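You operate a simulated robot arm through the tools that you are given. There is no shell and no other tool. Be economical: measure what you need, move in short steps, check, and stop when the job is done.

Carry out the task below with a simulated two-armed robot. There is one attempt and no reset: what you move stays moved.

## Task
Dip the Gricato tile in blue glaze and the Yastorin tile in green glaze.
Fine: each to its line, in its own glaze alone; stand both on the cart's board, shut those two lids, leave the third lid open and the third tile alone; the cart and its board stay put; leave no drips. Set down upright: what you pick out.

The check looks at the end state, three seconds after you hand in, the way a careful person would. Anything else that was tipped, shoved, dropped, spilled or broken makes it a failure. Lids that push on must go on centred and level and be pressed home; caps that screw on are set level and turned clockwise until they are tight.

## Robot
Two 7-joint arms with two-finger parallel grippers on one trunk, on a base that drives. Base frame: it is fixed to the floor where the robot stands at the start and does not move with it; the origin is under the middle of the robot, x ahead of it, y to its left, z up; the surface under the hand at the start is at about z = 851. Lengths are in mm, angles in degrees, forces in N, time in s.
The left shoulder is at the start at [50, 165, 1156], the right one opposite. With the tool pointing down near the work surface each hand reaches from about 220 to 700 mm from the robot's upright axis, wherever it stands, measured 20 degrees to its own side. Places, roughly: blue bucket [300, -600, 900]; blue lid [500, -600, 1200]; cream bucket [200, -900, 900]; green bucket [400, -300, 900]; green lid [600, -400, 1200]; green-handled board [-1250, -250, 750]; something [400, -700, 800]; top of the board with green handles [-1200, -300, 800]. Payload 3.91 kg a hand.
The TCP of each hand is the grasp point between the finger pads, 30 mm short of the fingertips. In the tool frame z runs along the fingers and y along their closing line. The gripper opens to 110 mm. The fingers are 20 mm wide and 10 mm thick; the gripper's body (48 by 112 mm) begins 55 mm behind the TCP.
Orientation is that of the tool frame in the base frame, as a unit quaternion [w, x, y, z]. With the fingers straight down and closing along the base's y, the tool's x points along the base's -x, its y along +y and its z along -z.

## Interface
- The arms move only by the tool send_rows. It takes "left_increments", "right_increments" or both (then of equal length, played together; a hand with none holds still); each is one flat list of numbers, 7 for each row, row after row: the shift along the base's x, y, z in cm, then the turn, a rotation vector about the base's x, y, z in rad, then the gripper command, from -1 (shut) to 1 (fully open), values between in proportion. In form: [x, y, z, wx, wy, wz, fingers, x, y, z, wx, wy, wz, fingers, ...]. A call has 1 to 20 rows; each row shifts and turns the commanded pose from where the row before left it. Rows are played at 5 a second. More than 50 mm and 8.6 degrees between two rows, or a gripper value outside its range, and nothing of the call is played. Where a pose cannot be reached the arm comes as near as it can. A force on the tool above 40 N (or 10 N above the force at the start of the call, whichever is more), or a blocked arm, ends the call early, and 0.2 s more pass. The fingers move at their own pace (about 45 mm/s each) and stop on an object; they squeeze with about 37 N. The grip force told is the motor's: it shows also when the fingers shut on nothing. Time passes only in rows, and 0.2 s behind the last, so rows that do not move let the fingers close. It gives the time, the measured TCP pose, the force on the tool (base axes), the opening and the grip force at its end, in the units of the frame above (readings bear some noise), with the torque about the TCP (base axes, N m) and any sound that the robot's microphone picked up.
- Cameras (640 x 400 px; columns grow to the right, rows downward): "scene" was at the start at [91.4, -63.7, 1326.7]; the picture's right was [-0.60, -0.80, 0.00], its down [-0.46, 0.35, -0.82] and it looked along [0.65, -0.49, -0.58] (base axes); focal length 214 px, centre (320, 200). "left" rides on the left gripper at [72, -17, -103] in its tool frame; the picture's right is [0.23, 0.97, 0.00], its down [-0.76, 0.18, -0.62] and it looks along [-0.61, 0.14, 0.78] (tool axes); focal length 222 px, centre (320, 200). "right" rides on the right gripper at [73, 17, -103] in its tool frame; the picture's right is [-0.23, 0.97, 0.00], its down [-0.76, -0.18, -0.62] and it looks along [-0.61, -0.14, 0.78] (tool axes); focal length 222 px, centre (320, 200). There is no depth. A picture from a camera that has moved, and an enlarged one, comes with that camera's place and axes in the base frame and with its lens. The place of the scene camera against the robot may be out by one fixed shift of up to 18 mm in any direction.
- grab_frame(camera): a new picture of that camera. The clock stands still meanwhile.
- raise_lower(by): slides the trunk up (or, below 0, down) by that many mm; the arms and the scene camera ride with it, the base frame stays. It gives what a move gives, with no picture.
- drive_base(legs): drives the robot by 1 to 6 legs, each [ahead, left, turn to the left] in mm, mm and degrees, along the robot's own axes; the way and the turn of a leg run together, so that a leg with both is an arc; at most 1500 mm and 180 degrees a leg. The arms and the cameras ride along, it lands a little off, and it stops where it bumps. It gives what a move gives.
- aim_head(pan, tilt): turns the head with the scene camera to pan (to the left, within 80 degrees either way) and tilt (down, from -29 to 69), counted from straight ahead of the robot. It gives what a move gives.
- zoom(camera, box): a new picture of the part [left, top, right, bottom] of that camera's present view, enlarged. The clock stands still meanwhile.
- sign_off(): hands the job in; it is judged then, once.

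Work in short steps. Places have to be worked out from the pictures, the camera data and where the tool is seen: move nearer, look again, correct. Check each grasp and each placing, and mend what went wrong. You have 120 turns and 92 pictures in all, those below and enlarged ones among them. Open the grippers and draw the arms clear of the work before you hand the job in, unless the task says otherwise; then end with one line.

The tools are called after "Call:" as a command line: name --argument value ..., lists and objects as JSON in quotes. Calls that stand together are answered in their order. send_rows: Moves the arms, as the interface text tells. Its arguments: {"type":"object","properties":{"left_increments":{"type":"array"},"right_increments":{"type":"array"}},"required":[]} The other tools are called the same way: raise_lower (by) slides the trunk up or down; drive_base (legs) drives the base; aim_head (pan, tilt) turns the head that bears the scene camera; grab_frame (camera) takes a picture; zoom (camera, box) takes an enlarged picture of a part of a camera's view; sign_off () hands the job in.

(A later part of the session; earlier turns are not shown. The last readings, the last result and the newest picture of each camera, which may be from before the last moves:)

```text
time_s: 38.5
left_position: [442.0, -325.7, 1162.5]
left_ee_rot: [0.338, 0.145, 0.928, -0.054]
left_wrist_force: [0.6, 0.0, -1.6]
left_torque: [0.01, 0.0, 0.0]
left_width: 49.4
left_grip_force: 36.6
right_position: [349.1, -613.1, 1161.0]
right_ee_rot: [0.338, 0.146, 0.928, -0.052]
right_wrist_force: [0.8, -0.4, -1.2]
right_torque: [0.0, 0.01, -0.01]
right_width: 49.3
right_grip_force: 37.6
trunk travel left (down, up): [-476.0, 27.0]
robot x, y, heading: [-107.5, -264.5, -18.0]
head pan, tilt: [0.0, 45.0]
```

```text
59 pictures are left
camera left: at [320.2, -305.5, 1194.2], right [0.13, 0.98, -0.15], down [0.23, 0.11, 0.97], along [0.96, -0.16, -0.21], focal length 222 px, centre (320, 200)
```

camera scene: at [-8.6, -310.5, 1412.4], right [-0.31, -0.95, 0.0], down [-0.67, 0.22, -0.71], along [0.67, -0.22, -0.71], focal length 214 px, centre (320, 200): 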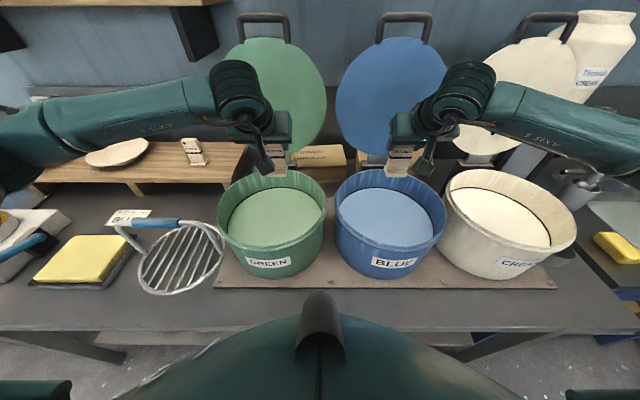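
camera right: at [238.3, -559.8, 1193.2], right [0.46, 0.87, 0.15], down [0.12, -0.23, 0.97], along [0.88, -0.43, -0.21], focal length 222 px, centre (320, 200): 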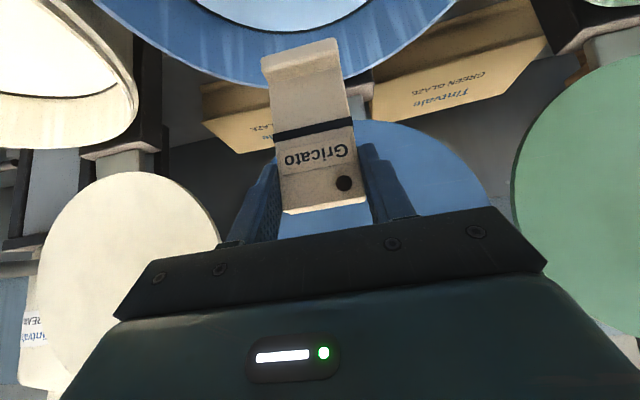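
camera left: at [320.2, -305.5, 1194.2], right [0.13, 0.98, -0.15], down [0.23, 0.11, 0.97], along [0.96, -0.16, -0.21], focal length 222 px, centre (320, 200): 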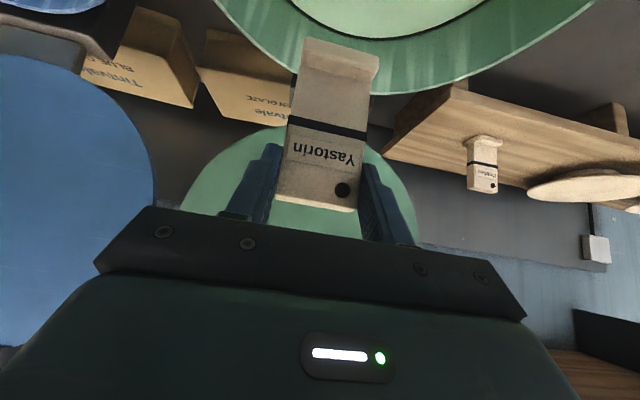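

Geometry is consistent; glaze level maybe ≈970. I lower both another 80 mm (tile bottoms ≈ 988, just inside the rims) and look.

Call:
send_rows --left_increments '[0, 0, -2.7, 0, 0, 0, -1, 0, 0, -2.7, 0, 0, 0, -1, 0, 0, -2.6, 0, 0, 0, -1]' --right_increments '[0, 0, -2.7, 0, 0, 0, -1, 0, 0, -2.7, 0, 0, 0, -1, 0, 0, -2.6, 0, 0, 0, -1]'

Call:
grab_frame --camera "right"

Call:
zoom --camera "scene" --box '[200, 90, 460, 252]'

```text
time_s: 39.3
left_position: [443.1, -324.1, 1082.1]
left_ee_rot: [0.338, 0.145, 0.928, -0.053]
left_wrist_force: [-0.1, -0.3, -1.1]
left_torque: [0.0, 0.02, 0.02]
left_width: 49.6
left_grip_force: 37.5
right_position: [349.9, -612.8, 1081.1]
right_ee_rot: [0.338, 0.145, 0.928, -0.052]
right_wrist_force: [0.4, -0.3, -0.8]
right_torque: [0.06, 0.03, 0.02]
right_width: 49.9
right_grip_force: 37.0
trunk travel left (down, up): [-476.0, 27.0]
robot x, y, heading: [-106.9, -263.0, -17.9]
head pan, tilt: [0.0, 45.0]
```

```text
58 pictures are left
camera right: at [238.7, -560.1, 1113.1], right [0.46, 0.87, 0.15], down [0.12, -0.23, 0.97], along [0.88, -0.43, -0.21], focal length 222 px, centre (320, 200)
```

right: 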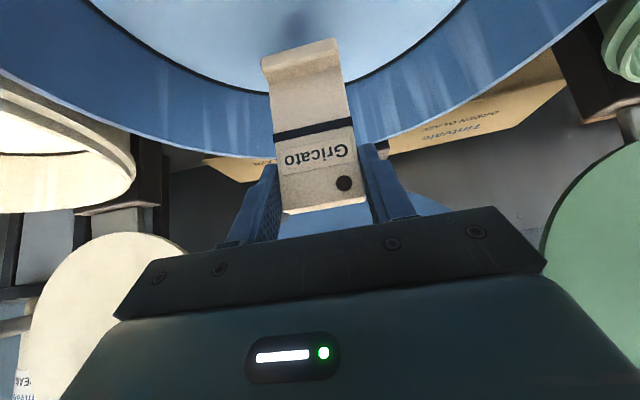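

```text
2.46 times, centred on (330, 171) of scene
camera zoom: at [-8.6, -310.2, 1412.4], right [-0.3, -0.95, 0.0], down [-0.67, 0.22, -0.71], along [0.67, -0.22, -0.71], focal length 528 px, centre (295, 271)
```

zoom: 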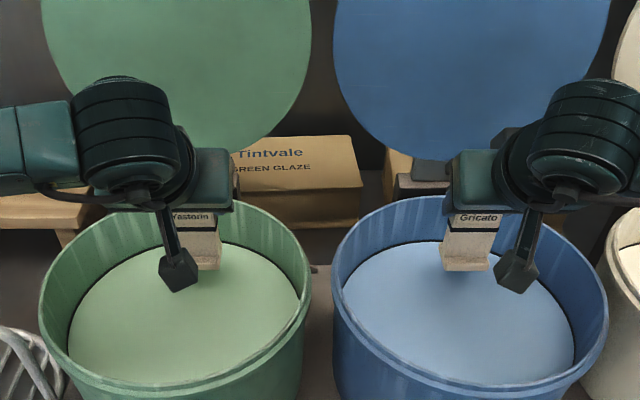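

Glaze ≈ 978. Lower 30 mm more (about 15–20 mm immersion) and look to calibrate.

Call:
send_rows --left_increments '[0, 0, -1.5, 0, 0, 0, -1, 0, 0, -1.5, 0, 0, 0, -1]' --right_increments '[0, 0, -1.5, 0, 0, 0, -1, 0, 0, -1.5, 0, 0, 0, -1]'

Call:
grab_frame --camera "right"

Call:
grab_frame --camera "left"

```text
time_s: 39.9
left_position: [442.4, -324.9, 1052.5]
left_ee_rot: [0.338, 0.144, 0.929, -0.053]
left_wrist_force: [0.3, -0.7, -0.6]
left_torque: [0.01, -0.01, -0.01]
left_width: 49.4
left_grip_force: 37.2
right_position: [349.5, -612.8, 1050.2]
right_ee_rot: [0.338, 0.145, 0.929, -0.052]
right_wrist_force: [0.6, -0.7, -1.3]
right_torque: [0.02, -0.01, -0.02]
right_width: 49.6
right_grip_force: 36.9
trunk travel left (down, up): [-476.0, 27.0]
robot x, y, heading: [-105.0, -264.1, -17.7]
head pan, tilt: [0.0, 45.0]
```

```text
56 pictures are left
camera right: at [238.4, -559.6, 1082.9], right [0.46, 0.87, 0.15], down [0.12, -0.23, 0.97], along [0.88, -0.43, -0.21], focal length 222 px, centre (320, 200)
```

right: 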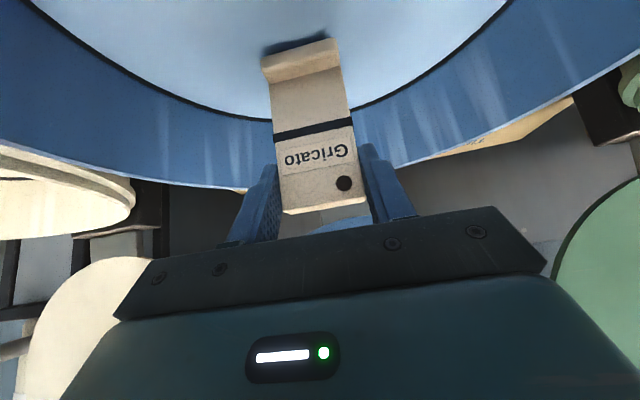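

```text
55 pictures are left
camera left: at [320.7, -305.0, 1083.9], right [0.13, 0.98, -0.15], down [0.23, 0.11, 0.97], along [0.96, -0.16, -0.21], focal length 222 px, centre (320, 200)
```

left: 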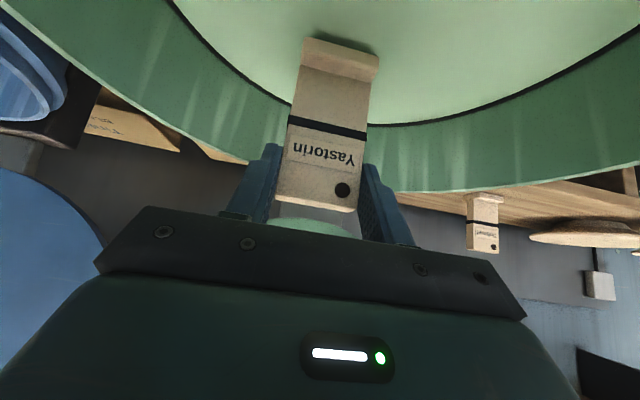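

Not touching yet (shadow just under the foot). Lower 12 mm more and look.

Call:
send_rows --left_increments '[0, 0, -1.4, 0, 0, 0, -1]' --right_increments '[0, 0, -1.2, 0, 0, 0, -1]'

Call:
zoom --camera "right" --box '[220, 0, 420, 125]'

Call:
zoom --camera "left" --box '[220, 0, 420, 125]'

```text
time_s: 40.3
left_position: [442.0, -325.2, 1038.1]
left_ee_rot: [0.338, 0.145, 0.928, -0.053]
left_wrist_force: [-0.3, 0.4, -1.2]
left_torque: [-0.01, 0.02, -0.01]
left_width: 49.4
left_grip_force: 36.7
right_position: [349.7, -613.7, 1039.7]
right_ee_rot: [0.337, 0.146, 0.928, -0.053]
right_wrist_force: [0.0, 0.2, -0.9]
right_torque: [0.02, 0.05, -0.02]
right_width: 49.5
right_grip_force: 36.9
trunk travel left (down, up): [-476.0, 27.0]
robot x, y, heading: [-105.4, -263.5, -18.0]
head pan, tilt: [0.0, 45.0]
```

```text
3.20 times, centred on (320, 62) of right
camera zoom: at [238.3, -559.9, 1071.4], right [0.46, 0.87, 0.15], down [0.12, -0.23, 0.97], along [0.88, -0.43, -0.21], focal length 711 px, centre (320, 640)
```

zoom: 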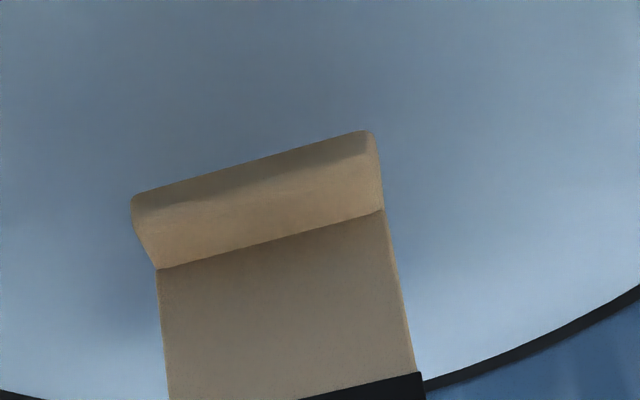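

```text
3.20 times, centred on (320, 62) of left
camera zoom: at [321.1, -305.4, 1069.8], right [0.13, 0.98, -0.15], down [0.23, 0.11, 0.97], along [0.96, -0.16, -0.21], focal length 711 px, centre (320, 640)
```

zoom: 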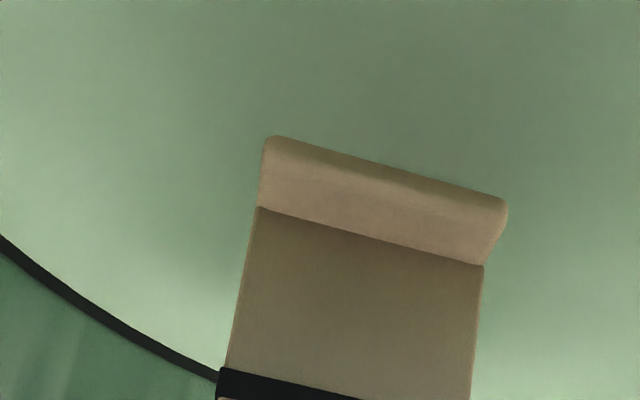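

Still barely above. Lower another 12 mm.

Call:
send_rows --left_increments '[0, 0, -1.1, 0, 0, 0, -1]' --right_increments '[0, 0, -1.2, 0, 0, 0, -1]'

Call:
grab_frame --camera "right"

Call:
grab_frame --camera "left"

```text
time_s: 40.7
left_position: [442.9, -324.9, 1027.7]
left_ee_rot: [0.337, 0.144, 0.929, -0.052]
left_wrist_force: [0.2, -0.8, -1.8]
left_torque: [0.02, 0.01, 0.0]
left_width: 49.4
left_grip_force: 36.9
right_position: [349.8, -614.4, 1026.7]
right_ee_rot: [0.337, 0.146, 0.929, -0.052]
right_wrist_force: [0.5, -0.6, -1.0]
right_torque: [-0.02, 0.01, -0.01]
right_width: 49.3
right_grip_force: 36.5
trunk travel left (down, up): [-476.0, 27.0]
robot x, y, heading: [-107.4, -268.8, -18.1]
head pan, tilt: [0.0, 45.0]
```

```text
52 pictures are left
camera right: at [238.1, -560.0, 1059.0], right [0.46, 0.87, 0.15], down [0.12, -0.23, 0.97], along [0.88, -0.43, -0.21], focal length 222 px, centre (320, 200)
```

right: 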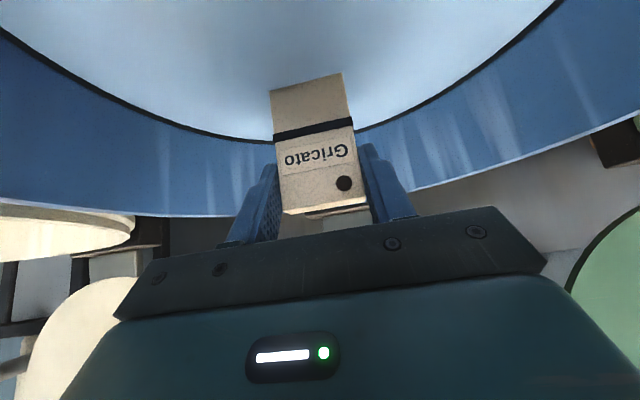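

```text
51 pictures are left
camera left: at [321.3, -305.3, 1059.0], right [0.13, 0.98, -0.15], down [0.23, 0.11, 0.97], along [0.96, -0.16, -0.21], focal length 222 px, centre (320, 200)
```

left: 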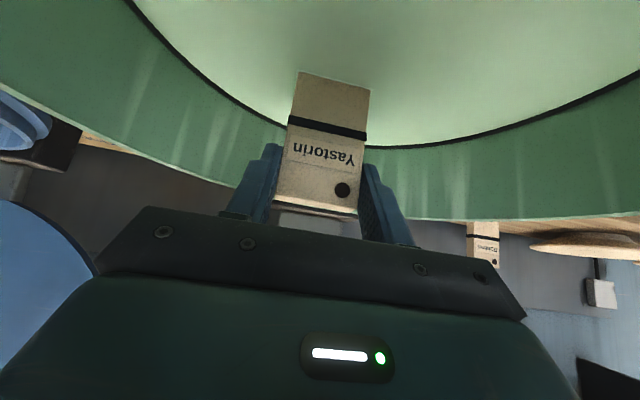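

Immersed a bit: waterline ≈ 954, line ≈ TCP−41, so ≈30 mm more to go. I lower 25 mm slowly and check.

Call:
send_rows --left_increments '[0, 0, -0.8, 0, 0, 0, -1, 0, 0, -0.8, 0, 0, 0, -1, 0, 0, -0.8, 0, 0, 0, -1]' --right_increments '[0, 0, -0.8, 0, 0, 0, -1, 0, 0, -0.8, 0, 0, 0, -1, 0, 0, -0.8, 0, 0, 0, -1]'

Call:
zoom --camera "right" --box '[220, 80, 420, 205]'

Call:
zoom --camera "left" --box '[220, 80, 420, 205]'

```text
time_s: 41.5
left_position: [444.1, -325.2, 1002.3]
left_ee_rot: [0.339, 0.144, 0.928, -0.053]
left_wrist_force: [-0.5, 0.4, -0.6]
left_torque: [-0.02, 0.04, -0.02]
left_width: 49.3
left_grip_force: 37.1
right_position: [349.8, -613.8, 1002.7]
right_ee_rot: [0.337, 0.145, 0.929, -0.053]
right_wrist_force: [0.6, 0.6, -1.2]
right_torque: [0.0, -0.03, 0.02]
right_width: 49.4
right_grip_force: 37.1
trunk travel left (down, up): [-476.0, 27.0]
robot x, y, heading: [-105.7, -263.2, -17.7]
head pan, tilt: [0.0, 45.0]
```

```text
3.20 times, centred on (320, 142) of right
camera zoom: at [237.7, -559.6, 1035.1], right [0.46, 0.87, 0.15], down [0.12, -0.23, 0.97], along [0.88, -0.43, -0.21], focal length 711 px, centre (320, 384)
```

zoom: 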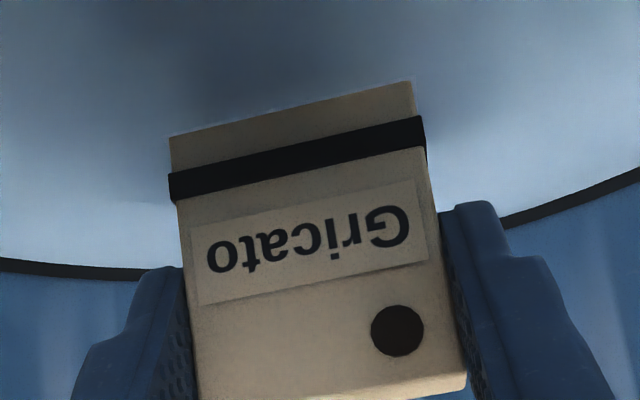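

```text
3.20 times, centred on (320, 142) of left
camera zoom: at [321.3, -305.5, 1034.2], right [0.13, 0.98, -0.15], down [0.23, 0.11, 0.97], along [0.96, -0.16, -0.21], focal length 711 px, centre (320, 384)
```

zoom: 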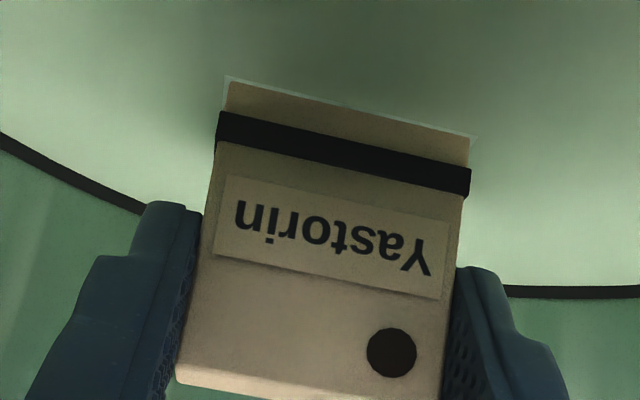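

About 8 mm gap below the band. Lower 8 mm.

Call:
send_rows --left_increments '[0, 0, -0.8, 0, 0, 0, -1]' --right_increments '[0, 0, -0.8, 0, 0, 0, -1]'

Call:
zoom --camera "right" --box '[220, 80, 420, 205]'

Call:
zoom --camera "left" --box '[220, 80, 420, 205]'

```text
time_s: 41.9
left_position: [442.2, -324.7, 994.4]
left_ee_rot: [0.338, 0.146, 0.928, -0.054]
left_wrist_force: [-0.2, 0.4, -1.3]
left_torque: [0.02, 0.0, -0.01]
left_width: 49.7
left_grip_force: 37.1
right_position: [348.3, -614.2, 995.0]
right_ee_rot: [0.337, 0.146, 0.929, -0.052]
right_wrist_force: [-0.3, 0.6, -1.6]
right_torque: [-0.03, -0.01, -0.04]
right_width: 49.2
right_grip_force: 36.9
trunk travel left (down, up): [-476.0, 27.0]
robot x, y, heading: [-103.7, -265.1, -17.7]
head pan, tilt: [0.0, 45.0]
```

```text
3.20 times, centred on (320, 142) of right
camera zoom: at [237.7, -559.8, 1027.0], right [0.46, 0.87, 0.15], down [0.12, -0.23, 0.97], along [0.88, -0.43, -0.21], focal length 711 px, centre (320, 384)
```

zoom: 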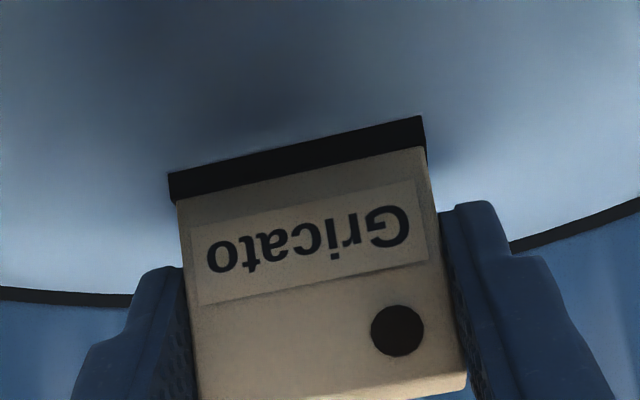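

```text
3.20 times, centred on (320, 142) of left
camera zoom: at [321.2, -305.9, 1026.3], right [0.13, 0.98, -0.15], down [0.23, 0.11, 0.97], along [0.96, -0.16, -0.21], focal length 711 px, centre (320, 384)
```

zoom: 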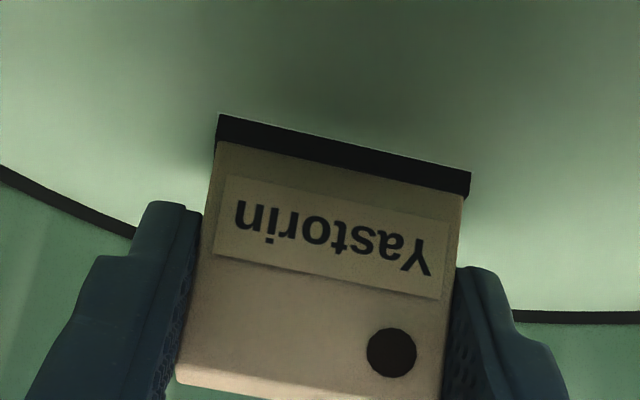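

Glaze is at the lower edge of the band on both. I go 2.5 mm to mid-band, hold, then raise so the feet hang just above the glaze and let them drip.

Call:
send_rows --left_increments '[0, 0, -0.25, 0, 0, 0, -1, 0, 0, 0, 0, 0, 0, -1, 0, 0, 0, 0, 0, 0, -1, 0, 0, 0, 0, 0, 0, -1, 0, 0, 0, 0, 0, 0, -1, 0, 0, 0, 0, 0, 0, -1, 0, 0, 1.5, 0, 0, 0, -1, 0, 0, 1.5, 0, 0, 0, -1, 0, 0, 1.5, 0, 0, 0, -1, 0, 0, 1.5, 0, 0, 0, -1, 0, 0, 1, 0, 0, 0, -1, 0, 0, 1, 0, 0, 0, -1]' --right_increments '[0, 0, -0.25, 0, 0, 0, -1, 0, 0, 0, 0, 0, 0, -1, 0, 0, 0, 0, 0, 0, -1, 0, 0, 0, 0, 0, 0, -1, 0, 0, 0, 0, 0, 0, -1, 0, 0, 0, 0, 0, 0, -1, 0, 0, 1.5, 0, 0, 0, -1, 0, 0, 1.5, 0, 0, 0, -1, 0, 0, 1.5, 0, 0, 0, -1, 0, 0, 1.5, 0, 0, 0, -1, 0, 0, 1, 0, 0, 0, -1, 0, 0, 1, 0, 0, 0, -1]'

Call:
grab_frame --camera "right"

Call:
grab_frame --camera "left"

```text
time_s: 44.5
left_position: [442.2, -327.2, 1073.9]
left_ee_rot: [0.338, 0.144, 0.929, -0.053]
left_wrist_force: [-0.1, -0.5, -0.8]
left_torque: [0.03, -0.03, -0.02]
left_width: 49.8
left_grip_force: 36.9
right_position: [348.8, -613.4, 1072.0]
right_ee_rot: [0.337, 0.146, 0.929, -0.052]
right_wrist_force: [0.8, 1.5, -1.1]
right_torque: [0.0, 0.04, -0.04]
right_width: 49.5
right_grip_force: 37.2
trunk travel left (down, up): [-476.0, 27.0]
robot x, y, heading: [-106.8, -262.6, -17.9]
head pan, tilt: [0.0, 45.0]
```

```text
46 pictures are left
camera right: at [237.9, -559.6, 1105.2], right [0.46, 0.87, 0.15], down [0.12, -0.23, 0.97], along [0.88, -0.43, -0.21], focal length 222 px, centre (320, 200)
```

right: 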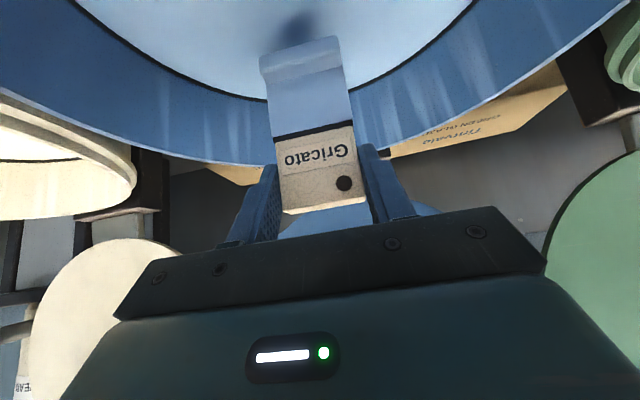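

```text
45 pictures are left
camera left: at [320.8, -305.8, 1104.2], right [0.13, 0.98, -0.15], down [0.23, 0.11, 0.97], along [0.96, -0.16, -0.21], focal length 222 px, centre (320, 200)
```

left: 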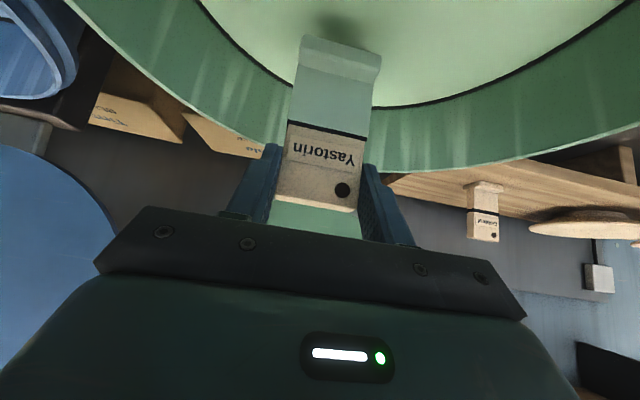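

Both coated to the line. Wait over the buckets to drip (12 s).

Call:
send_rows --left_increments '[0, 0, 0, 0, 0, 0, -1, 0, 0, 0, 0, 0, 0, -1, 0, 0, 0, 0, 0, 0, -1, 0, 0, 0, 0, 0, 0, -1, 0, 0, 0, 0, 0, 0, -1, 0, 0, 0, 0, 0, 0, -1, 0, 0, 0, 0, 0, 0, -1, 0, 0, 0, 0, 0, 0, -1, 0, 0, 0, 0, 0, 0, -1, 0, 0, 0, 0, 0, 0, -1, 0, 0, 0, 0, 0, 0, -1, 0, 0, 0, 0, 0, 0, -1, 0, 0, 0, 0, 0, 0, -1, 0, 0, 0, 0, 0, 0, -1, 0, 0, 0, 0, 0, 0, -1, 0, 0, 0, 0, 0, 0, -1, 0, 0, 0, 0, 0, 0, -1, 0, 0, 0, 0, 0, 0, -1, 0, 0, 0, 0, 0, 0, -1, 0, 0, 0, 0, 0, 0, -1]'

Call:
send_rows --left_increments '[0, 0, 0, 0, 0, 0, -1, 0, 0, 0, 0, 0, 0, -1, 0, 0, 0, 0, 0, 0, -1, 0, 0, 0, 0, 0, 0, -1, 0, 0, 0, 0, 0, 0, -1, 0, 0, 0, 0, 0, 0, -1, 0, 0, 0, 0, 0, 0, -1, 0, 0, 0, 0, 0, 0, -1, 0, 0, 0, 0, 0, 0, -1, 0, 0, 0, 0, 0, 0, -1, 0, 0, 0, 0, 0, 0, -1, 0, 0, 0, 0, 0, 0, -1, 0, 0, 0, 0, 0, 0, -1, 0, 0, 0, 0, 0, 0, -1, 0, 0, 0, 0, 0, 0, -1, 0, 0, 0, 0, 0, 0, -1, 0, 0, 0, 0, 0, 0, -1, 0, 0, 0, 0, 0, 0, -1, 0, 0, 0, 0, 0, 0, -1, 0, 0, 0, 0, 0, 0, -1]'

Call:
zoom --camera "right" --box '[220, 0, 420, 125]'

Call:
send_rows --left_increments '[0, 0, 0, 0, 0, 0, -1, 0, 0, 0, 0, 0, 0, -1, 0, 0, 0, 0, 0, 0, -1, 0, 0, 0, 0, 0, 0, -1, 0, 0, 0, 0, 0, 0, -1, 0, 0, 0, 0, 0, 0, -1, 0, 0, 0, 0, 0, 0, -1, 0, 0, 0, 0, 0, 0, -1, 0, 0, 0, 0, 0, 0, -1, 0, 0, 0, 0, 0, 0, -1, 0, 0, 0, 0, 0, 0, -1, 0, 0, 0, 0, 0, 0, -1, 0, 0, 0, 0, 0, 0, -1, 0, 0, 0, 0, 0, 0, -1, 0, 0, 0, 0, 0, 0, -1, 0, 0, 0, 0, 0, 0, -1, 0, 0, 0, 0, 0, 0, -1, 0, 0, 0, 0, 0, 0, -1, 0, 0, 0, 0, 0, 0, -1, 0, 0, 0, 0, 0, 0, -1]'

Call:
zoom --camera "right" --box '[220, 0, 420, 125]'

Call:
zoom --camera "left" --box '[220, 0, 420, 125]'

```text
time_s: 48.7
left_position: [442.4, -324.6, 1071.8]
left_ee_rot: [0.337, 0.145, 0.929, -0.053]
left_wrist_force: [0.1, -0.2, -1.4]
left_torque: [0.02, 0.0, 0.0]
left_width: 49.7
left_grip_force: 37.1
right_position: [349.6, -613.3, 1072.3]
right_ee_rot: [0.336, 0.146, 0.929, -0.052]
right_wrist_force: [-0.3, -0.3, -1.1]
right_torque: [-0.02, 0.05, 0.01]
right_width: 49.6
right_grip_force: 37.1
trunk travel left (down, up): [-476.0, 27.0]
robot x, y, heading: [-104.4, -264.1, -17.8]
head pan, tilt: [0.0, 45.0]
```

```text
time_s: 52.9
left_position: [441.4, -327.3, 1073.0]
left_ee_rot: [0.338, 0.145, 0.928, -0.053]
left_wrist_force: [-0.1, 0.4, -1.2]
left_torque: [-0.01, 0.05, -0.04]
left_width: 49.3
left_grip_force: 36.6
right_position: [349.7, -613.4, 1073.1]
right_ee_rot: [0.337, 0.145, 0.929, -0.053]
right_wrist_force: [-0.3, 0.1, -1.7]
right_torque: [0.0, -0.02, 0.0]
right_width: 49.5
right_grip_force: 37.2
trunk travel left (down, up): [-476.0, 27.0]
robot x, y, heading: [-106.0, -262.7, -18.0]
head pan, tilt: [0.0, 45.0]
```

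```text
3.20 times, centred on (320, 62) of right
camera zoom: at [238.1, -559.7, 1105.0], right [0.46, 0.87, 0.15], down [0.12, -0.23, 0.97], along [0.88, -0.43, -0.21], focal length 711 px, centre (320, 640)
```

zoom: 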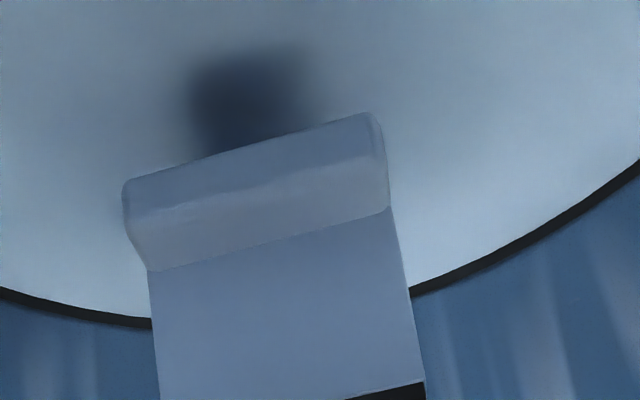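

```text
time_s: 57.1
left_position: [440.9, -325.5, 1073.0]
left_ee_rot: [0.338, 0.145, 0.928, -0.054]
left_wrist_force: [-0.2, 0.8, -1.0]
left_torque: [0.01, 0.0, 0.01]
left_width: 49.6
left_grip_force: 36.5
right_position: [349.6, -613.5, 1072.8]
right_ee_rot: [0.338, 0.145, 0.929, -0.052]
right_wrist_force: [0.5, 0.0, -1.4]
right_torque: [0.0, -0.02, 0.0]
right_width: 49.5
right_grip_force: 37.2
trunk travel left (down, up): [-476.0, 27.0]
robot x, y, heading: [-106.1, -264.9, -17.7]
head pan, tilt: [0.0, 45.0]
```

```text
3.20 times, centred on (320, 62) of right
camera zoom: at [238.1, -559.7, 1105.0], right [0.46, 0.87, 0.15], down [0.12, -0.23, 0.97], along [0.88, -0.43, -0.21], focal length 711 px, centre (320, 640)
```

zoom: 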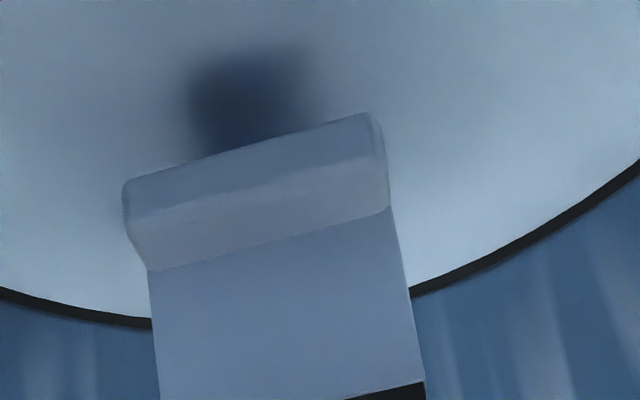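

```text
3.20 times, centred on (320, 62) of left
camera zoom: at [320.9, -305.8, 1104.1], right [0.13, 0.98, -0.15], down [0.23, 0.11, 0.97], along [0.96, -0.16, -0.21], focal length 711 px, centre (320, 640)
```

zoom: 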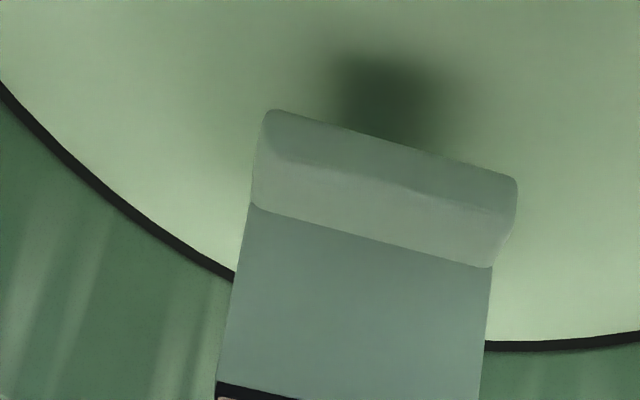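

No visible drips; I wait another 8 s to be safe, then lift and back away.

Call:
send_rows --left_increments '[0, 0, 0, 0, 0, 0, -1, 0, 0, 0, 0, 0, 0, -1, 0, 0, 0, 0, 0, 0, -1, 0, 0, 0, 0, 0, 0, -1, 0, 0, 0, 0, 0, 0, -1, 0, 0, 0, 0, 0, 0, -1, 0, 0, 0, 0, 0, 0, -1, 0, 0, 0, 0, 0, 0, -1, 0, 0, 0, 0, 0, 0, -1, 0, 0, 0, 0, 0, 0, -1, 0, 0, 0, 0, 0, 0, -1, 0, 0, 0, 0, 0, 0, -1, 0, 0, 0, 0, 0, 0, -1, 0, 0, 0, 0, 0, 0, -1, 0, 0, 0, 0, 0, 0, -1, 0, 0, 0, 0, 0, 0, -1, 0, 0, 0, 0, 0, 0, -1, 0, 0, 0, 0, 0, 0, -1, 0, 0, 0, 0, 0, 0, -1, 0, 0, 0, 0, 0, 0, -1]'

Call:
send_rows --left_increments '[0, 0, 0, 0, 0, 0, -1, 0, 0, 0, 0, 0, 0, -1, 0, 0, 0, 0, 0, 0, -1, 0, 0, 0, 0, 0, 0, -1, 0, 0, 0, 0, 0, 0, -1, 0, 0, 0, 0, 0, 0, -1, 0, 0, 0, 0, 0, 0, -1, 0, 0, 0, 0, 0, 0, -1, 0, 0, 0, 0, 0, 0, -1, 0, 0, 0, 0, 0, 0, -1, 0, 0, 0, 0, 0, 0, -1, 0, 0, 0, 0, 0, 0, -1, 0, 0, 0, 0, 0, 0, -1, 0, 0, 0, 0, 0, 0, -1, 0, 0, 0, 0, 0, 0, -1, 0, 0, 0, 0, 0, 0, -1, 0, 0, 0, 0, 0, 0, -1, 0, 0, 0, 0, 0, 0, -1, 0, 0, 0, 0, 0, 0, -1, 0, 0, 0, 0, 0, 0, -1]'

Call:
send_rows --left_increments '[0, 0, 3, 0, 0, 0, -1, 0, 0, 3, 0, 0, 0, -1, 0, 0, 3, 0, 0, 0, -1, 0, 0, 3, 0, 0, 0, -1, 0, 0, 3, 0, 0, 0, -1]' --right_increments '[0, 0, 3, 0, 0, 0, -1, 0, 0, 3, 0, 0, 0, -1, 0, 0, 3, 0, 0, 0, -1, 0, 0, 3, 0, 0, 0, -1, 0, 0, 3, 0, 0, 0, -1]'

Call:
zoom --camera "scene" --box '[200, 50, 460, 212]'

```text
time_s: 61.3
left_position: [441.5, -326.5, 1073.3]
left_ee_rot: [0.338, 0.144, 0.928, -0.053]
left_wrist_force: [-0.3, -0.4, -1.8]
left_torque: [0.0, -0.02, 0.01]
left_width: 49.5
left_grip_force: 36.7
right_position: [348.1, -612.6, 1071.6]
right_ee_rot: [0.337, 0.145, 0.929, -0.052]
right_wrist_force: [0.5, -0.9, -2.4]
right_torque: [0.02, 0.0, -0.02]
right_width: 49.7
right_grip_force: 36.7
trunk travel left (down, up): [-476.0, 27.0]
robot x, y, heading: [-106.3, -263.3, -17.5]
head pan, tilt: [0.0, 45.0]
```

```text
time_s: 65.5
left_position: [442.1, -325.3, 1072.5]
left_ee_rot: [0.338, 0.145, 0.929, -0.053]
left_wrist_force: [0.1, 0.8, -1.8]
left_torque: [0.03, -0.01, 0.0]
left_width: 49.6
left_grip_force: 37.2
right_position: [348.7, -612.7, 1071.2]
right_ee_rot: [0.338, 0.145, 0.929, -0.051]
right_wrist_force: [0.6, 0.2, -2.2]
right_torque: [-0.03, -0.01, 0.01]
right_width: 49.4
right_grip_force: 36.6
trunk travel left (down, up): [-476.0, 27.0]
robot x, y, heading: [-106.8, -264.3, -17.6]
head pan, tilt: [0.0, 45.0]
```

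```text
time_s: 66.7
left_position: [440.8, -325.5, 1223.0]
left_ee_rot: [0.338, 0.145, 0.928, -0.053]
left_wrist_force: [-0.2, -0.9, -1.6]
left_torque: [-0.03, -0.02, -0.01]
left_width: 49.3
left_grip_force: 37.2
right_position: [349.2, -613.6, 1223.3]
right_ee_rot: [0.338, 0.146, 0.928, -0.054]
right_wrist_force: [-0.3, 0.0, -0.2]
right_torque: [-0.04, -0.01, -0.01]
right_width: 49.5
right_grip_force: 37.2
trunk travel left (down, up): [-476.0, 27.0]
robot x, y, heading: [-107.8, -263.7, -17.8]
head pan, tilt: [0.0, 45.0]
```

```text
2.46 times, centred on (330, 131) of scene
camera zoom: at [-9.6, -309.8, 1412.4], right [-0.3, -0.95, 0.0], down [-0.67, 0.22, -0.71], along [0.67, -0.22, -0.71], focal length 528 px, centre (295, 370)
```

zoom: 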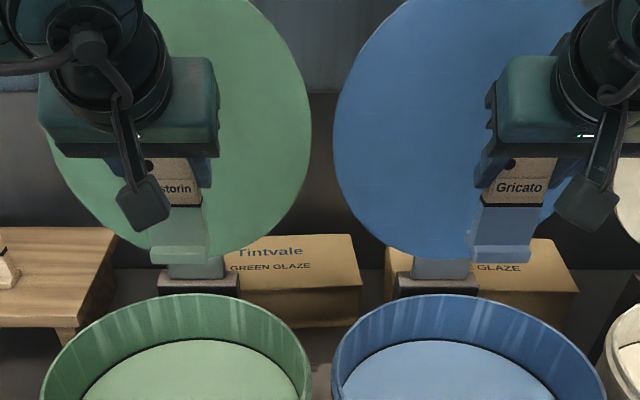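

Tiles clean, no drips hanging. I back up 330 mm, pull the hands in a bit, and turn to face the cart.

Call:
drive_base --legs '[[-330, 0, 0]]'

Call:
send_rows --left_increments '[-3.5, 1.1, 0, 0, 0, 0, -1, -3.5, 1.1, 0, 0, 0, 0, -1, -3.5, 1.1, 0, 0, 0, 0, -1]' --right_increments '[-3.5, 1.1, 0, 0, 0, 0, -1, -3.5, 1.1, 0, 0, 0, 0, -1, -3.5, 1.1, 0, 0, 0, 0, -1]'

Call:
drive_base --legs '[[0, 0, 100]]'

Call:
aim_head --pan 75 --tilt 35

Call:
grab_frame --camera "scene"

```text
time_s: 68.8
left_position: [129.0, -223.9, 1222.7]
left_ee_rot: [0.337, 0.145, 0.929, -0.053]
left_wrist_force: [-0.4, -0.7, -0.7]
left_torque: [-0.03, 0.06, -0.02]
left_width: 49.7
left_grip_force: 37.5
right_position: [36.6, -513.7, 1223.0]
right_ee_rot: [0.338, 0.145, 0.929, -0.052]
right_wrist_force: [-0.1, -0.5, -0.8]
right_torque: [-0.01, 0.0, 0.07]
right_width: 49.0
right_grip_force: 37.1
trunk travel left (down, up): [-476.0, 27.0]
robot x, y, heading: [-417.6, -168.9, -18.0]
head pan, tilt: [0.0, 45.0]
```

```text
time_s: 69.6
left_position: [24.8, -192.2, 1224.1]
left_ee_rot: [0.34, 0.144, 0.928, -0.053]
left_wrist_force: [-0.4, -0.5, -1.2]
left_torque: [-0.02, -0.02, -0.01]
left_width: 49.7
left_grip_force: 37.0
right_position: [-70.8, -480.2, 1223.5]
right_ee_rot: [0.338, 0.145, 0.929, -0.052]
right_wrist_force: [0.4, 1.1, -0.5]
right_torque: [0.0, -0.02, 0.0]
right_width: 49.6
right_grip_force: 37.0
trunk travel left (down, up): [-476.0, 27.0]
robot x, y, heading: [-419.9, -161.0, -17.7]
head pan, tilt: [0.0, 45.0]
```

```text
time_s: 74.2
left_position: [-467.9, 277.7, 1222.4]
left_ee_rot: [0.258, -0.618, 0.708, 0.223]
left_wrist_force: [0.6, 0.8, -1.5]
left_torque: [-0.02, 0.0, 0.02]
left_width: 49.3
left_grip_force: 36.9
right_position: [-169.2, 235.2, 1225.1]
right_ee_rot: [0.258, -0.617, 0.709, 0.223]
right_wrist_force: [0.0, -0.1, -2.0]
right_torque: [0.0, 0.0, -0.01]
right_width: 49.5
right_grip_force: 37.1
trunk travel left (down, up): [-476.0, 27.0]
robot x, y, heading: [-419.5, -166.3, 82.2]
head pan, tilt: [0.0, 45.0]
```

```text
time_s: 75.7
left_position: [-468.9, 278.1, 1223.2]
left_ee_rot: [0.258, -0.619, 0.707, 0.225]
left_wrist_force: [-0.5, 0.0, -1.1]
left_torque: [-0.02, -0.04, -0.01]
left_width: 49.6
left_grip_force: 36.3
right_position: [-168.6, 234.4, 1224.6]
right_ee_rot: [0.257, -0.618, 0.708, 0.225]
right_wrist_force: [0.5, 1.2, -1.1]
right_torque: [-0.02, -0.02, -0.01]
right_width: 49.5
right_grip_force: 36.4
trunk travel left (down, up): [-476.0, 27.0]
robot x, y, heading: [-418.4, -168.0, 82.4]
head pan, tilt: [75.0, 35.0]
```

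```text
40 pictures are left
camera scene: at [-504.3, -112.9, 1427.2], right [0.39, 0.92, 0.0], down [0.53, -0.22, -0.82], along [-0.76, 0.32, -0.57], focal length 214 px, centre (320, 200)
```

scene: 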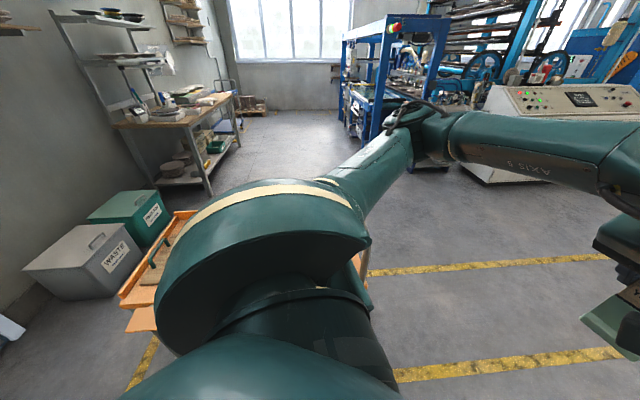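

The cart is orange, aligned with the same 18° skew. Turn another 80° to face it squarely.

Call:
drive_base --legs '[[0, 0, 79.8]]'

Call:
aim_head --pan 0 --tilt 40

Call:
grab_frame --camera "scene"

```text
time_s: 79.5
left_position: [-862.6, -132.3, 1224.1]
left_ee_rot: [-0.055, 0.928, -0.15, -0.337]
left_wrist_force: [-0.9, -1.3, -1.3]
left_torque: [-0.03, 0.01, 0.01]
left_width: 49.4
left_grip_force: 37.2
right_position: [-767.2, 153.7, 1224.1]
right_ee_rot: [-0.055, 0.928, -0.15, -0.336]
right_wrist_force: [-0.1, -0.5, -0.2]
right_torque: [0.0, 0.0, 0.01]
right_width: 49.5
right_grip_force: 36.8
trunk travel left (down, up): [-476.0, 27.0]
robot x, y, heading: [-416.9, -165.4, 161.6]
head pan, tilt: [75.0, 35.0]
```

```text
time_s: 81.0
left_position: [-863.2, -133.1, 1222.4]
left_ee_rot: [-0.055, 0.928, -0.149, -0.338]
left_wrist_force: [0.1, -0.9, -2.1]
left_torque: [0.02, -0.04, -0.02]
left_width: 49.5
left_grip_force: 36.8
right_position: [-765.3, 153.8, 1224.4]
right_ee_rot: [-0.054, 0.928, -0.15, -0.337]
right_wrist_force: [-0.3, 0.6, -1.3]
right_torque: [-0.02, -0.02, -0.03]
right_width: 49.5
right_grip_force: 36.9
trunk travel left (down, up): [-476.0, 27.0]
robot x, y, heading: [-420.0, -167.2, 162.0]
head pan, tilt: [0.0, 40.0]
```

```text
39 pictures are left
camera scene: at [-535.9, -140.2, 1419.6], right [0.31, 0.95, 0.0], down [0.61, -0.2, -0.77], along [-0.73, 0.24, -0.64], focal length 214 px, centre (320, 200)
```

scene: 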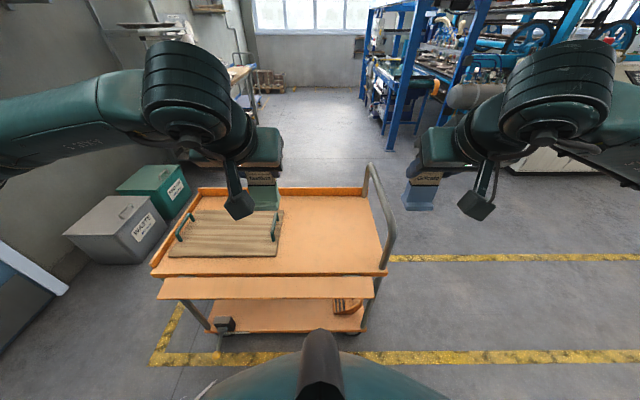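

The slatted board with green handles sits at the cart's left: centre ≈ 660 ahead, 350 left, ≈365×240. I slide left 350 and forward 110.

Call:
drive_base --legs '[[0, 345, 0], [110, 0, 0]]'

Call:
aim_head --pan 0 --tilt 50

Call:
grab_frame --camera "scene"

Call:
grab_frame --camera "left"

```text
time_s: 85.4
left_position: [-1076.7, -428.1, 1223.1]
left_ee_rot: [-0.056, 0.928, -0.15, -0.337]
left_wrist_force: [-0.5, -0.2, -1.8]
left_torque: [0.0, 0.0, 0.01]
left_width: 49.7
left_grip_force: 37.1
right_position: [-980.4, -140.1, 1222.4]
right_ee_rot: [-0.054, 0.928, -0.15, -0.337]
right_wrist_force: [-0.1, 0.3, -1.5]
right_torque: [-0.05, -0.02, 0.06]
right_width: 49.6
right_grip_force: 37.4
trunk travel left (down, up): [-476.0, 27.0]
robot x, y, heading: [-634.8, -459.8, 161.4]
head pan, tilt: [0.0, 40.0]
```

```text
time_s: 86.1
left_position: [-1075.8, -428.7, 1222.0]
left_ee_rot: [-0.056, 0.928, -0.15, -0.337]
left_wrist_force: [1.3, -0.7, -1.7]
left_torque: [0.01, 0.0, 0.01]
left_width: 49.4
left_grip_force: 36.9
right_position: [-979.4, -142.3, 1223.7]
right_ee_rot: [-0.054, 0.928, -0.15, -0.337]
right_wrist_force: [0.0, -0.1, -1.3]
right_torque: [-0.01, 0.0, -0.01]
right_width: 49.6
right_grip_force: 37.1
trunk travel left (down, up): [-476.0, 27.0]
robot x, y, heading: [-635.1, -456.7, 161.8]
head pan, tilt: [0.0, 50.0]
```

```text
38 pictures are left
camera scene: at [-741.2, -437.7, 1405.5], right [0.31, 0.95, 0.0], down [0.73, -0.24, -0.64], along [-0.61, 0.2, -0.77], focal length 214 px, centre (320, 200)
```

scene: 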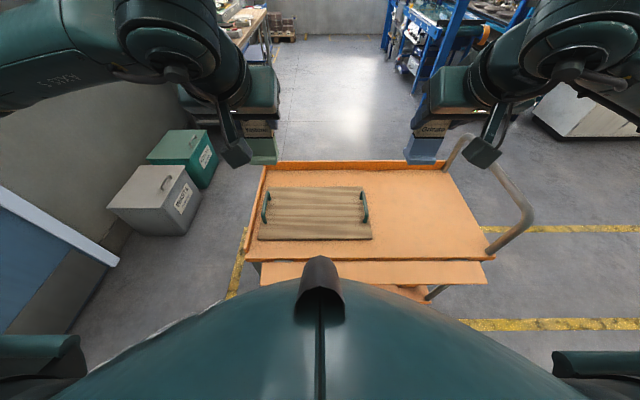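

```text
37 pictures are left
camera left: at [-954.6, -451.6, 1254.2], right [-0.14, -0.98, -0.15], down [-0.23, -0.11, 0.97], along [-0.96, 0.17, -0.21], focal length 222 px, centre (320, 200)
```

left: 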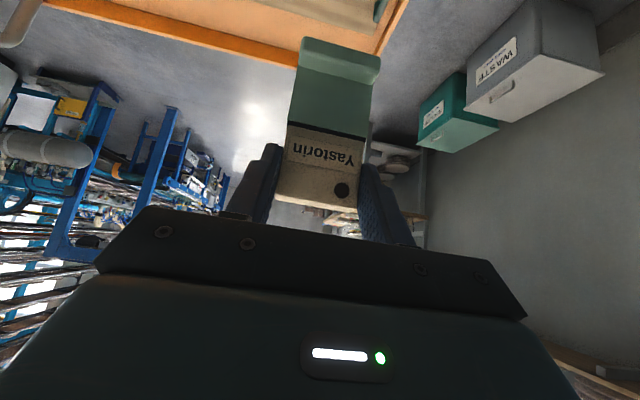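

Board centre ≈(-1191,-311), front edge straight. Gricato goes 80 mm right of centre, Yastorin 80 mm left. I move both hands over those spots, then lower the trunk 150.

Call:
send_rows --right_increments '[-3.58, -1.9, 0, 0, 0, 0, -1, -3.58, -1.9, 0, 0, 0, 0, -1, -3.58, -1.9, 0, 0, 0, 0, -1, -3.58, -1.9, 0, 0, 0, 0, -1, -3.58, -1.9, 0, 0, 0, 0, -1]' --left_increments '[-2.64, 0.78, 0, 0, 0, 0, -1, -2.64, 0.78, 0, 0, 0, 0, -1, -2.64, 0.78, 0, 0, 0, 0, -1, -2.64, 0.78, 0, 0, 0, 0, -1, -2.64, 0.78, 0, 0, 0, 0, -1]'

Call:
raise_lower --by -180

Call:
grab_frame --camera "scene"

Call:
grab_frame --camera "right"

```text
time_s: 87.3
left_position: [-1210.1, -389.2, 1221.8]
left_ee_rot: [-0.054, 0.928, -0.149, -0.338]
left_wrist_force: [0.2, 0.5, -2.1]
left_torque: [0.01, -0.02, 0.0]
left_width: 49.4
left_grip_force: 36.6
right_position: [-1159.2, -236.3, 1222.9]
right_ee_rot: [-0.055, 0.928, -0.15, -0.337]
right_wrist_force: [-0.7, 0.1, -1.5]
right_torque: [0.0, -0.04, -0.01]
right_width: 49.4
right_grip_force: 36.8
trunk travel left (down, up): [-476.0, 27.0]
robot x, y, heading: [-632.1, -461.9, 161.5]
head pan, tilt: [0.0, 50.0]
```

```text
time_s: 89.3
left_position: [-1207.9, -389.6, 1042.3]
left_ee_rot: [-0.055, 0.928, -0.15, -0.337]
left_wrist_force: [-0.7, -0.1, -1.2]
left_torque: [0.01, -0.04, 0.02]
left_width: 49.4
left_grip_force: 36.8
right_position: [-1157.3, -234.0, 1042.9]
right_ee_rot: [-0.053, 0.928, -0.148, -0.337]
right_wrist_force: [0.8, -0.1, -1.2]
right_torque: [0.02, 0.0, 0.03]
right_width: 49.5
right_grip_force: 36.9
trunk travel left (down, up): [-296.0, 207.0]
robot x, y, heading: [-633.5, -460.3, 161.8]
head pan, tilt: [0.0, 50.0]
```

```text
36 pictures are left
camera scene: at [-741.3, -437.7, 1225.5], right [0.31, 0.95, 0.0], down [0.73, -0.24, -0.64], along [-0.61, 0.2, -0.77], focal length 214 px, centre (320, 200)
```

scene: 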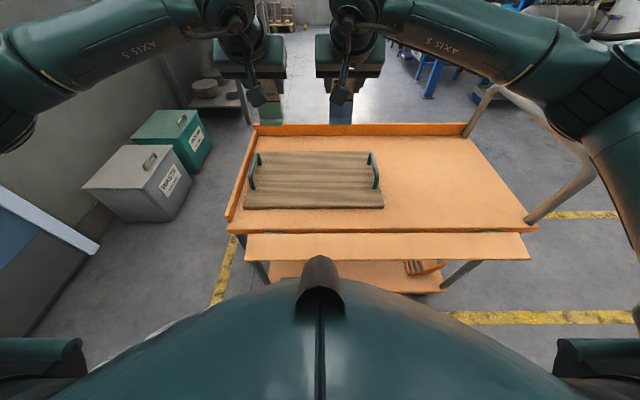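

```text
35 pictures are left
camera right: at [-1048.3, -289.6, 1076.0], right [-0.47, -0.87, 0.15], down [-0.12, 0.23, 0.97], along [-0.87, 0.44, -0.21], focal length 222 px, centre (320, 200)
```

right: 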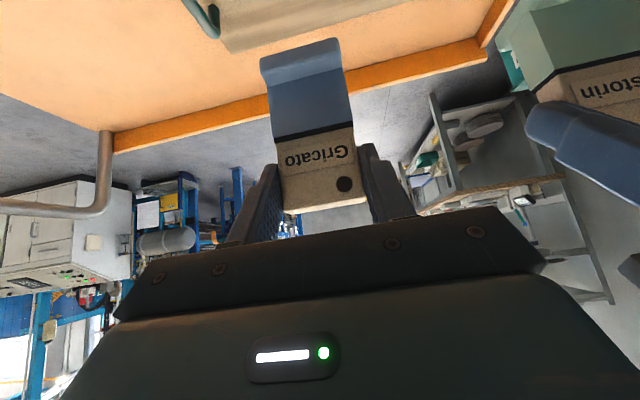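

Two trunk heights put the board top nearer z ≈ 750, centre ≈(-1219,-303). I move both hands 25 mm forward and lower the right hand to TCP 890, then look.

Call:
send_rows --right_increments '[-2.4, 0.8, 0, 0, 0, 0, -1, 0, 0, -4, 0, 0, 0, -1, 0, 0, -4, 0, 0, 0, -1, 0, 0, -4, 0, 0, 0, -1, 0, 0, -3, 0, 0, 0, -1]' --left_increments '[-2.4, 0.8, 0, 0, 0, 0, -1, 0, 0, 0, 0, 0, 0, -1, 0, 0, 0, 0, 0, 0, -1, 0, 0, 0, 0, 0, 0, -1, 0, 0, 0, 0, 0, 0, -1]'

Call:
grab_frame --camera "right"

Call:
zoom --camera "scene" --box '[210, 70, 450, 220]'

```text
time_s: 90.5
left_position: [-1232.1, -380.3, 1040.7]
left_ee_rot: [-0.055, 0.928, -0.149, -0.338]
left_wrist_force: [-0.4, -0.1, -0.3]
left_torque: [-0.03, -0.02, 0.01]
left_width: 49.6
left_grip_force: 36.9
right_position: [-1182.6, -227.4, 891.9]
right_ee_rot: [-0.054, 0.928, -0.15, -0.337]
right_wrist_force: [0.4, -0.9, -1.9]
right_torque: [0.01, -0.02, 0.0]
right_width: 49.5
right_grip_force: 37.0
trunk travel left (down, up): [-296.0, 207.0]
robot x, y, heading: [-631.7, -461.7, 161.5]
head pan, tilt: [0.0, 50.0]
```

```text
34 pictures are left
camera right: at [-1072.1, -280.8, 924.6], right [-0.47, -0.87, 0.15], down [-0.12, 0.23, 0.97], along [-0.87, 0.44, -0.21], focal length 222 px, centre (320, 200)
```

right: 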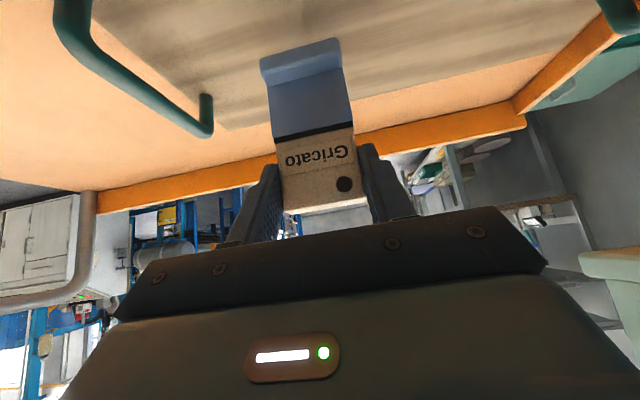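

```text
2.67 times, centred on (330, 145) of scene
camera zoom: at [-741.6, -437.6, 1225.5], right [0.31, 0.95, 0.0], down [0.73, -0.24, -0.64], along [-0.61, 0.2, -0.77], focal length 572 px, centre (293, 347)
```

zoom: 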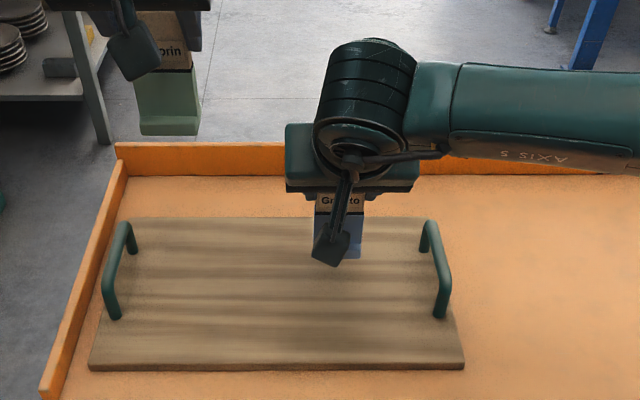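

Position fine between the handles. Lower in small steps watching force.

Call:
send_rows --right_increments '[0, 0, -0.5, 0, 0, 0, -1, 0, 0, -0.5, 0, 0, 0, -1, 0, 0, -0.5, 0, 0, 0, -1]'

Call:
grab_frame --camera "right"

```text
time_s: 91.3
left_position: [-1231.1, -381.2, 1042.5]
left_ee_rot: [-0.055, 0.927, -0.15, -0.338]
left_wrist_force: [-0.1, 0.4, -0.6]
left_torque: [-0.04, 0.02, -0.03]
left_width: 49.7
left_grip_force: 37.3
right_position: [-1182.9, -225.7, 878.1]
right_ee_rot: [-0.054, 0.928, -0.15, -0.337]
right_wrist_force: [-0.1, 0.6, -2.2]
right_torque: [0.02, 0.0, -0.04]
right_width: 49.5
right_grip_force: 37.0
trunk travel left (down, up): [-296.0, 207.0]
robot x, y, heading: [-634.3, -457.7, 161.6]
head pan, tilt: [0.0, 50.0]
```

```text
32 pictures are left
camera right: at [-1072.3, -281.2, 910.4], right [-0.47, -0.87, 0.15], down [-0.12, 0.23, 0.97], along [-0.87, 0.44, -0.21], focal length 222 px, centre (320, 200)
```

right: 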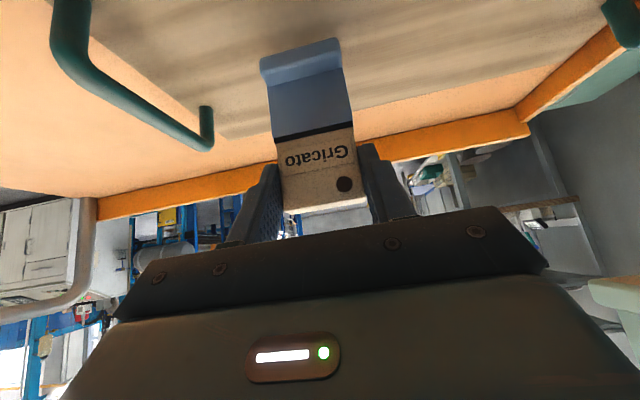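

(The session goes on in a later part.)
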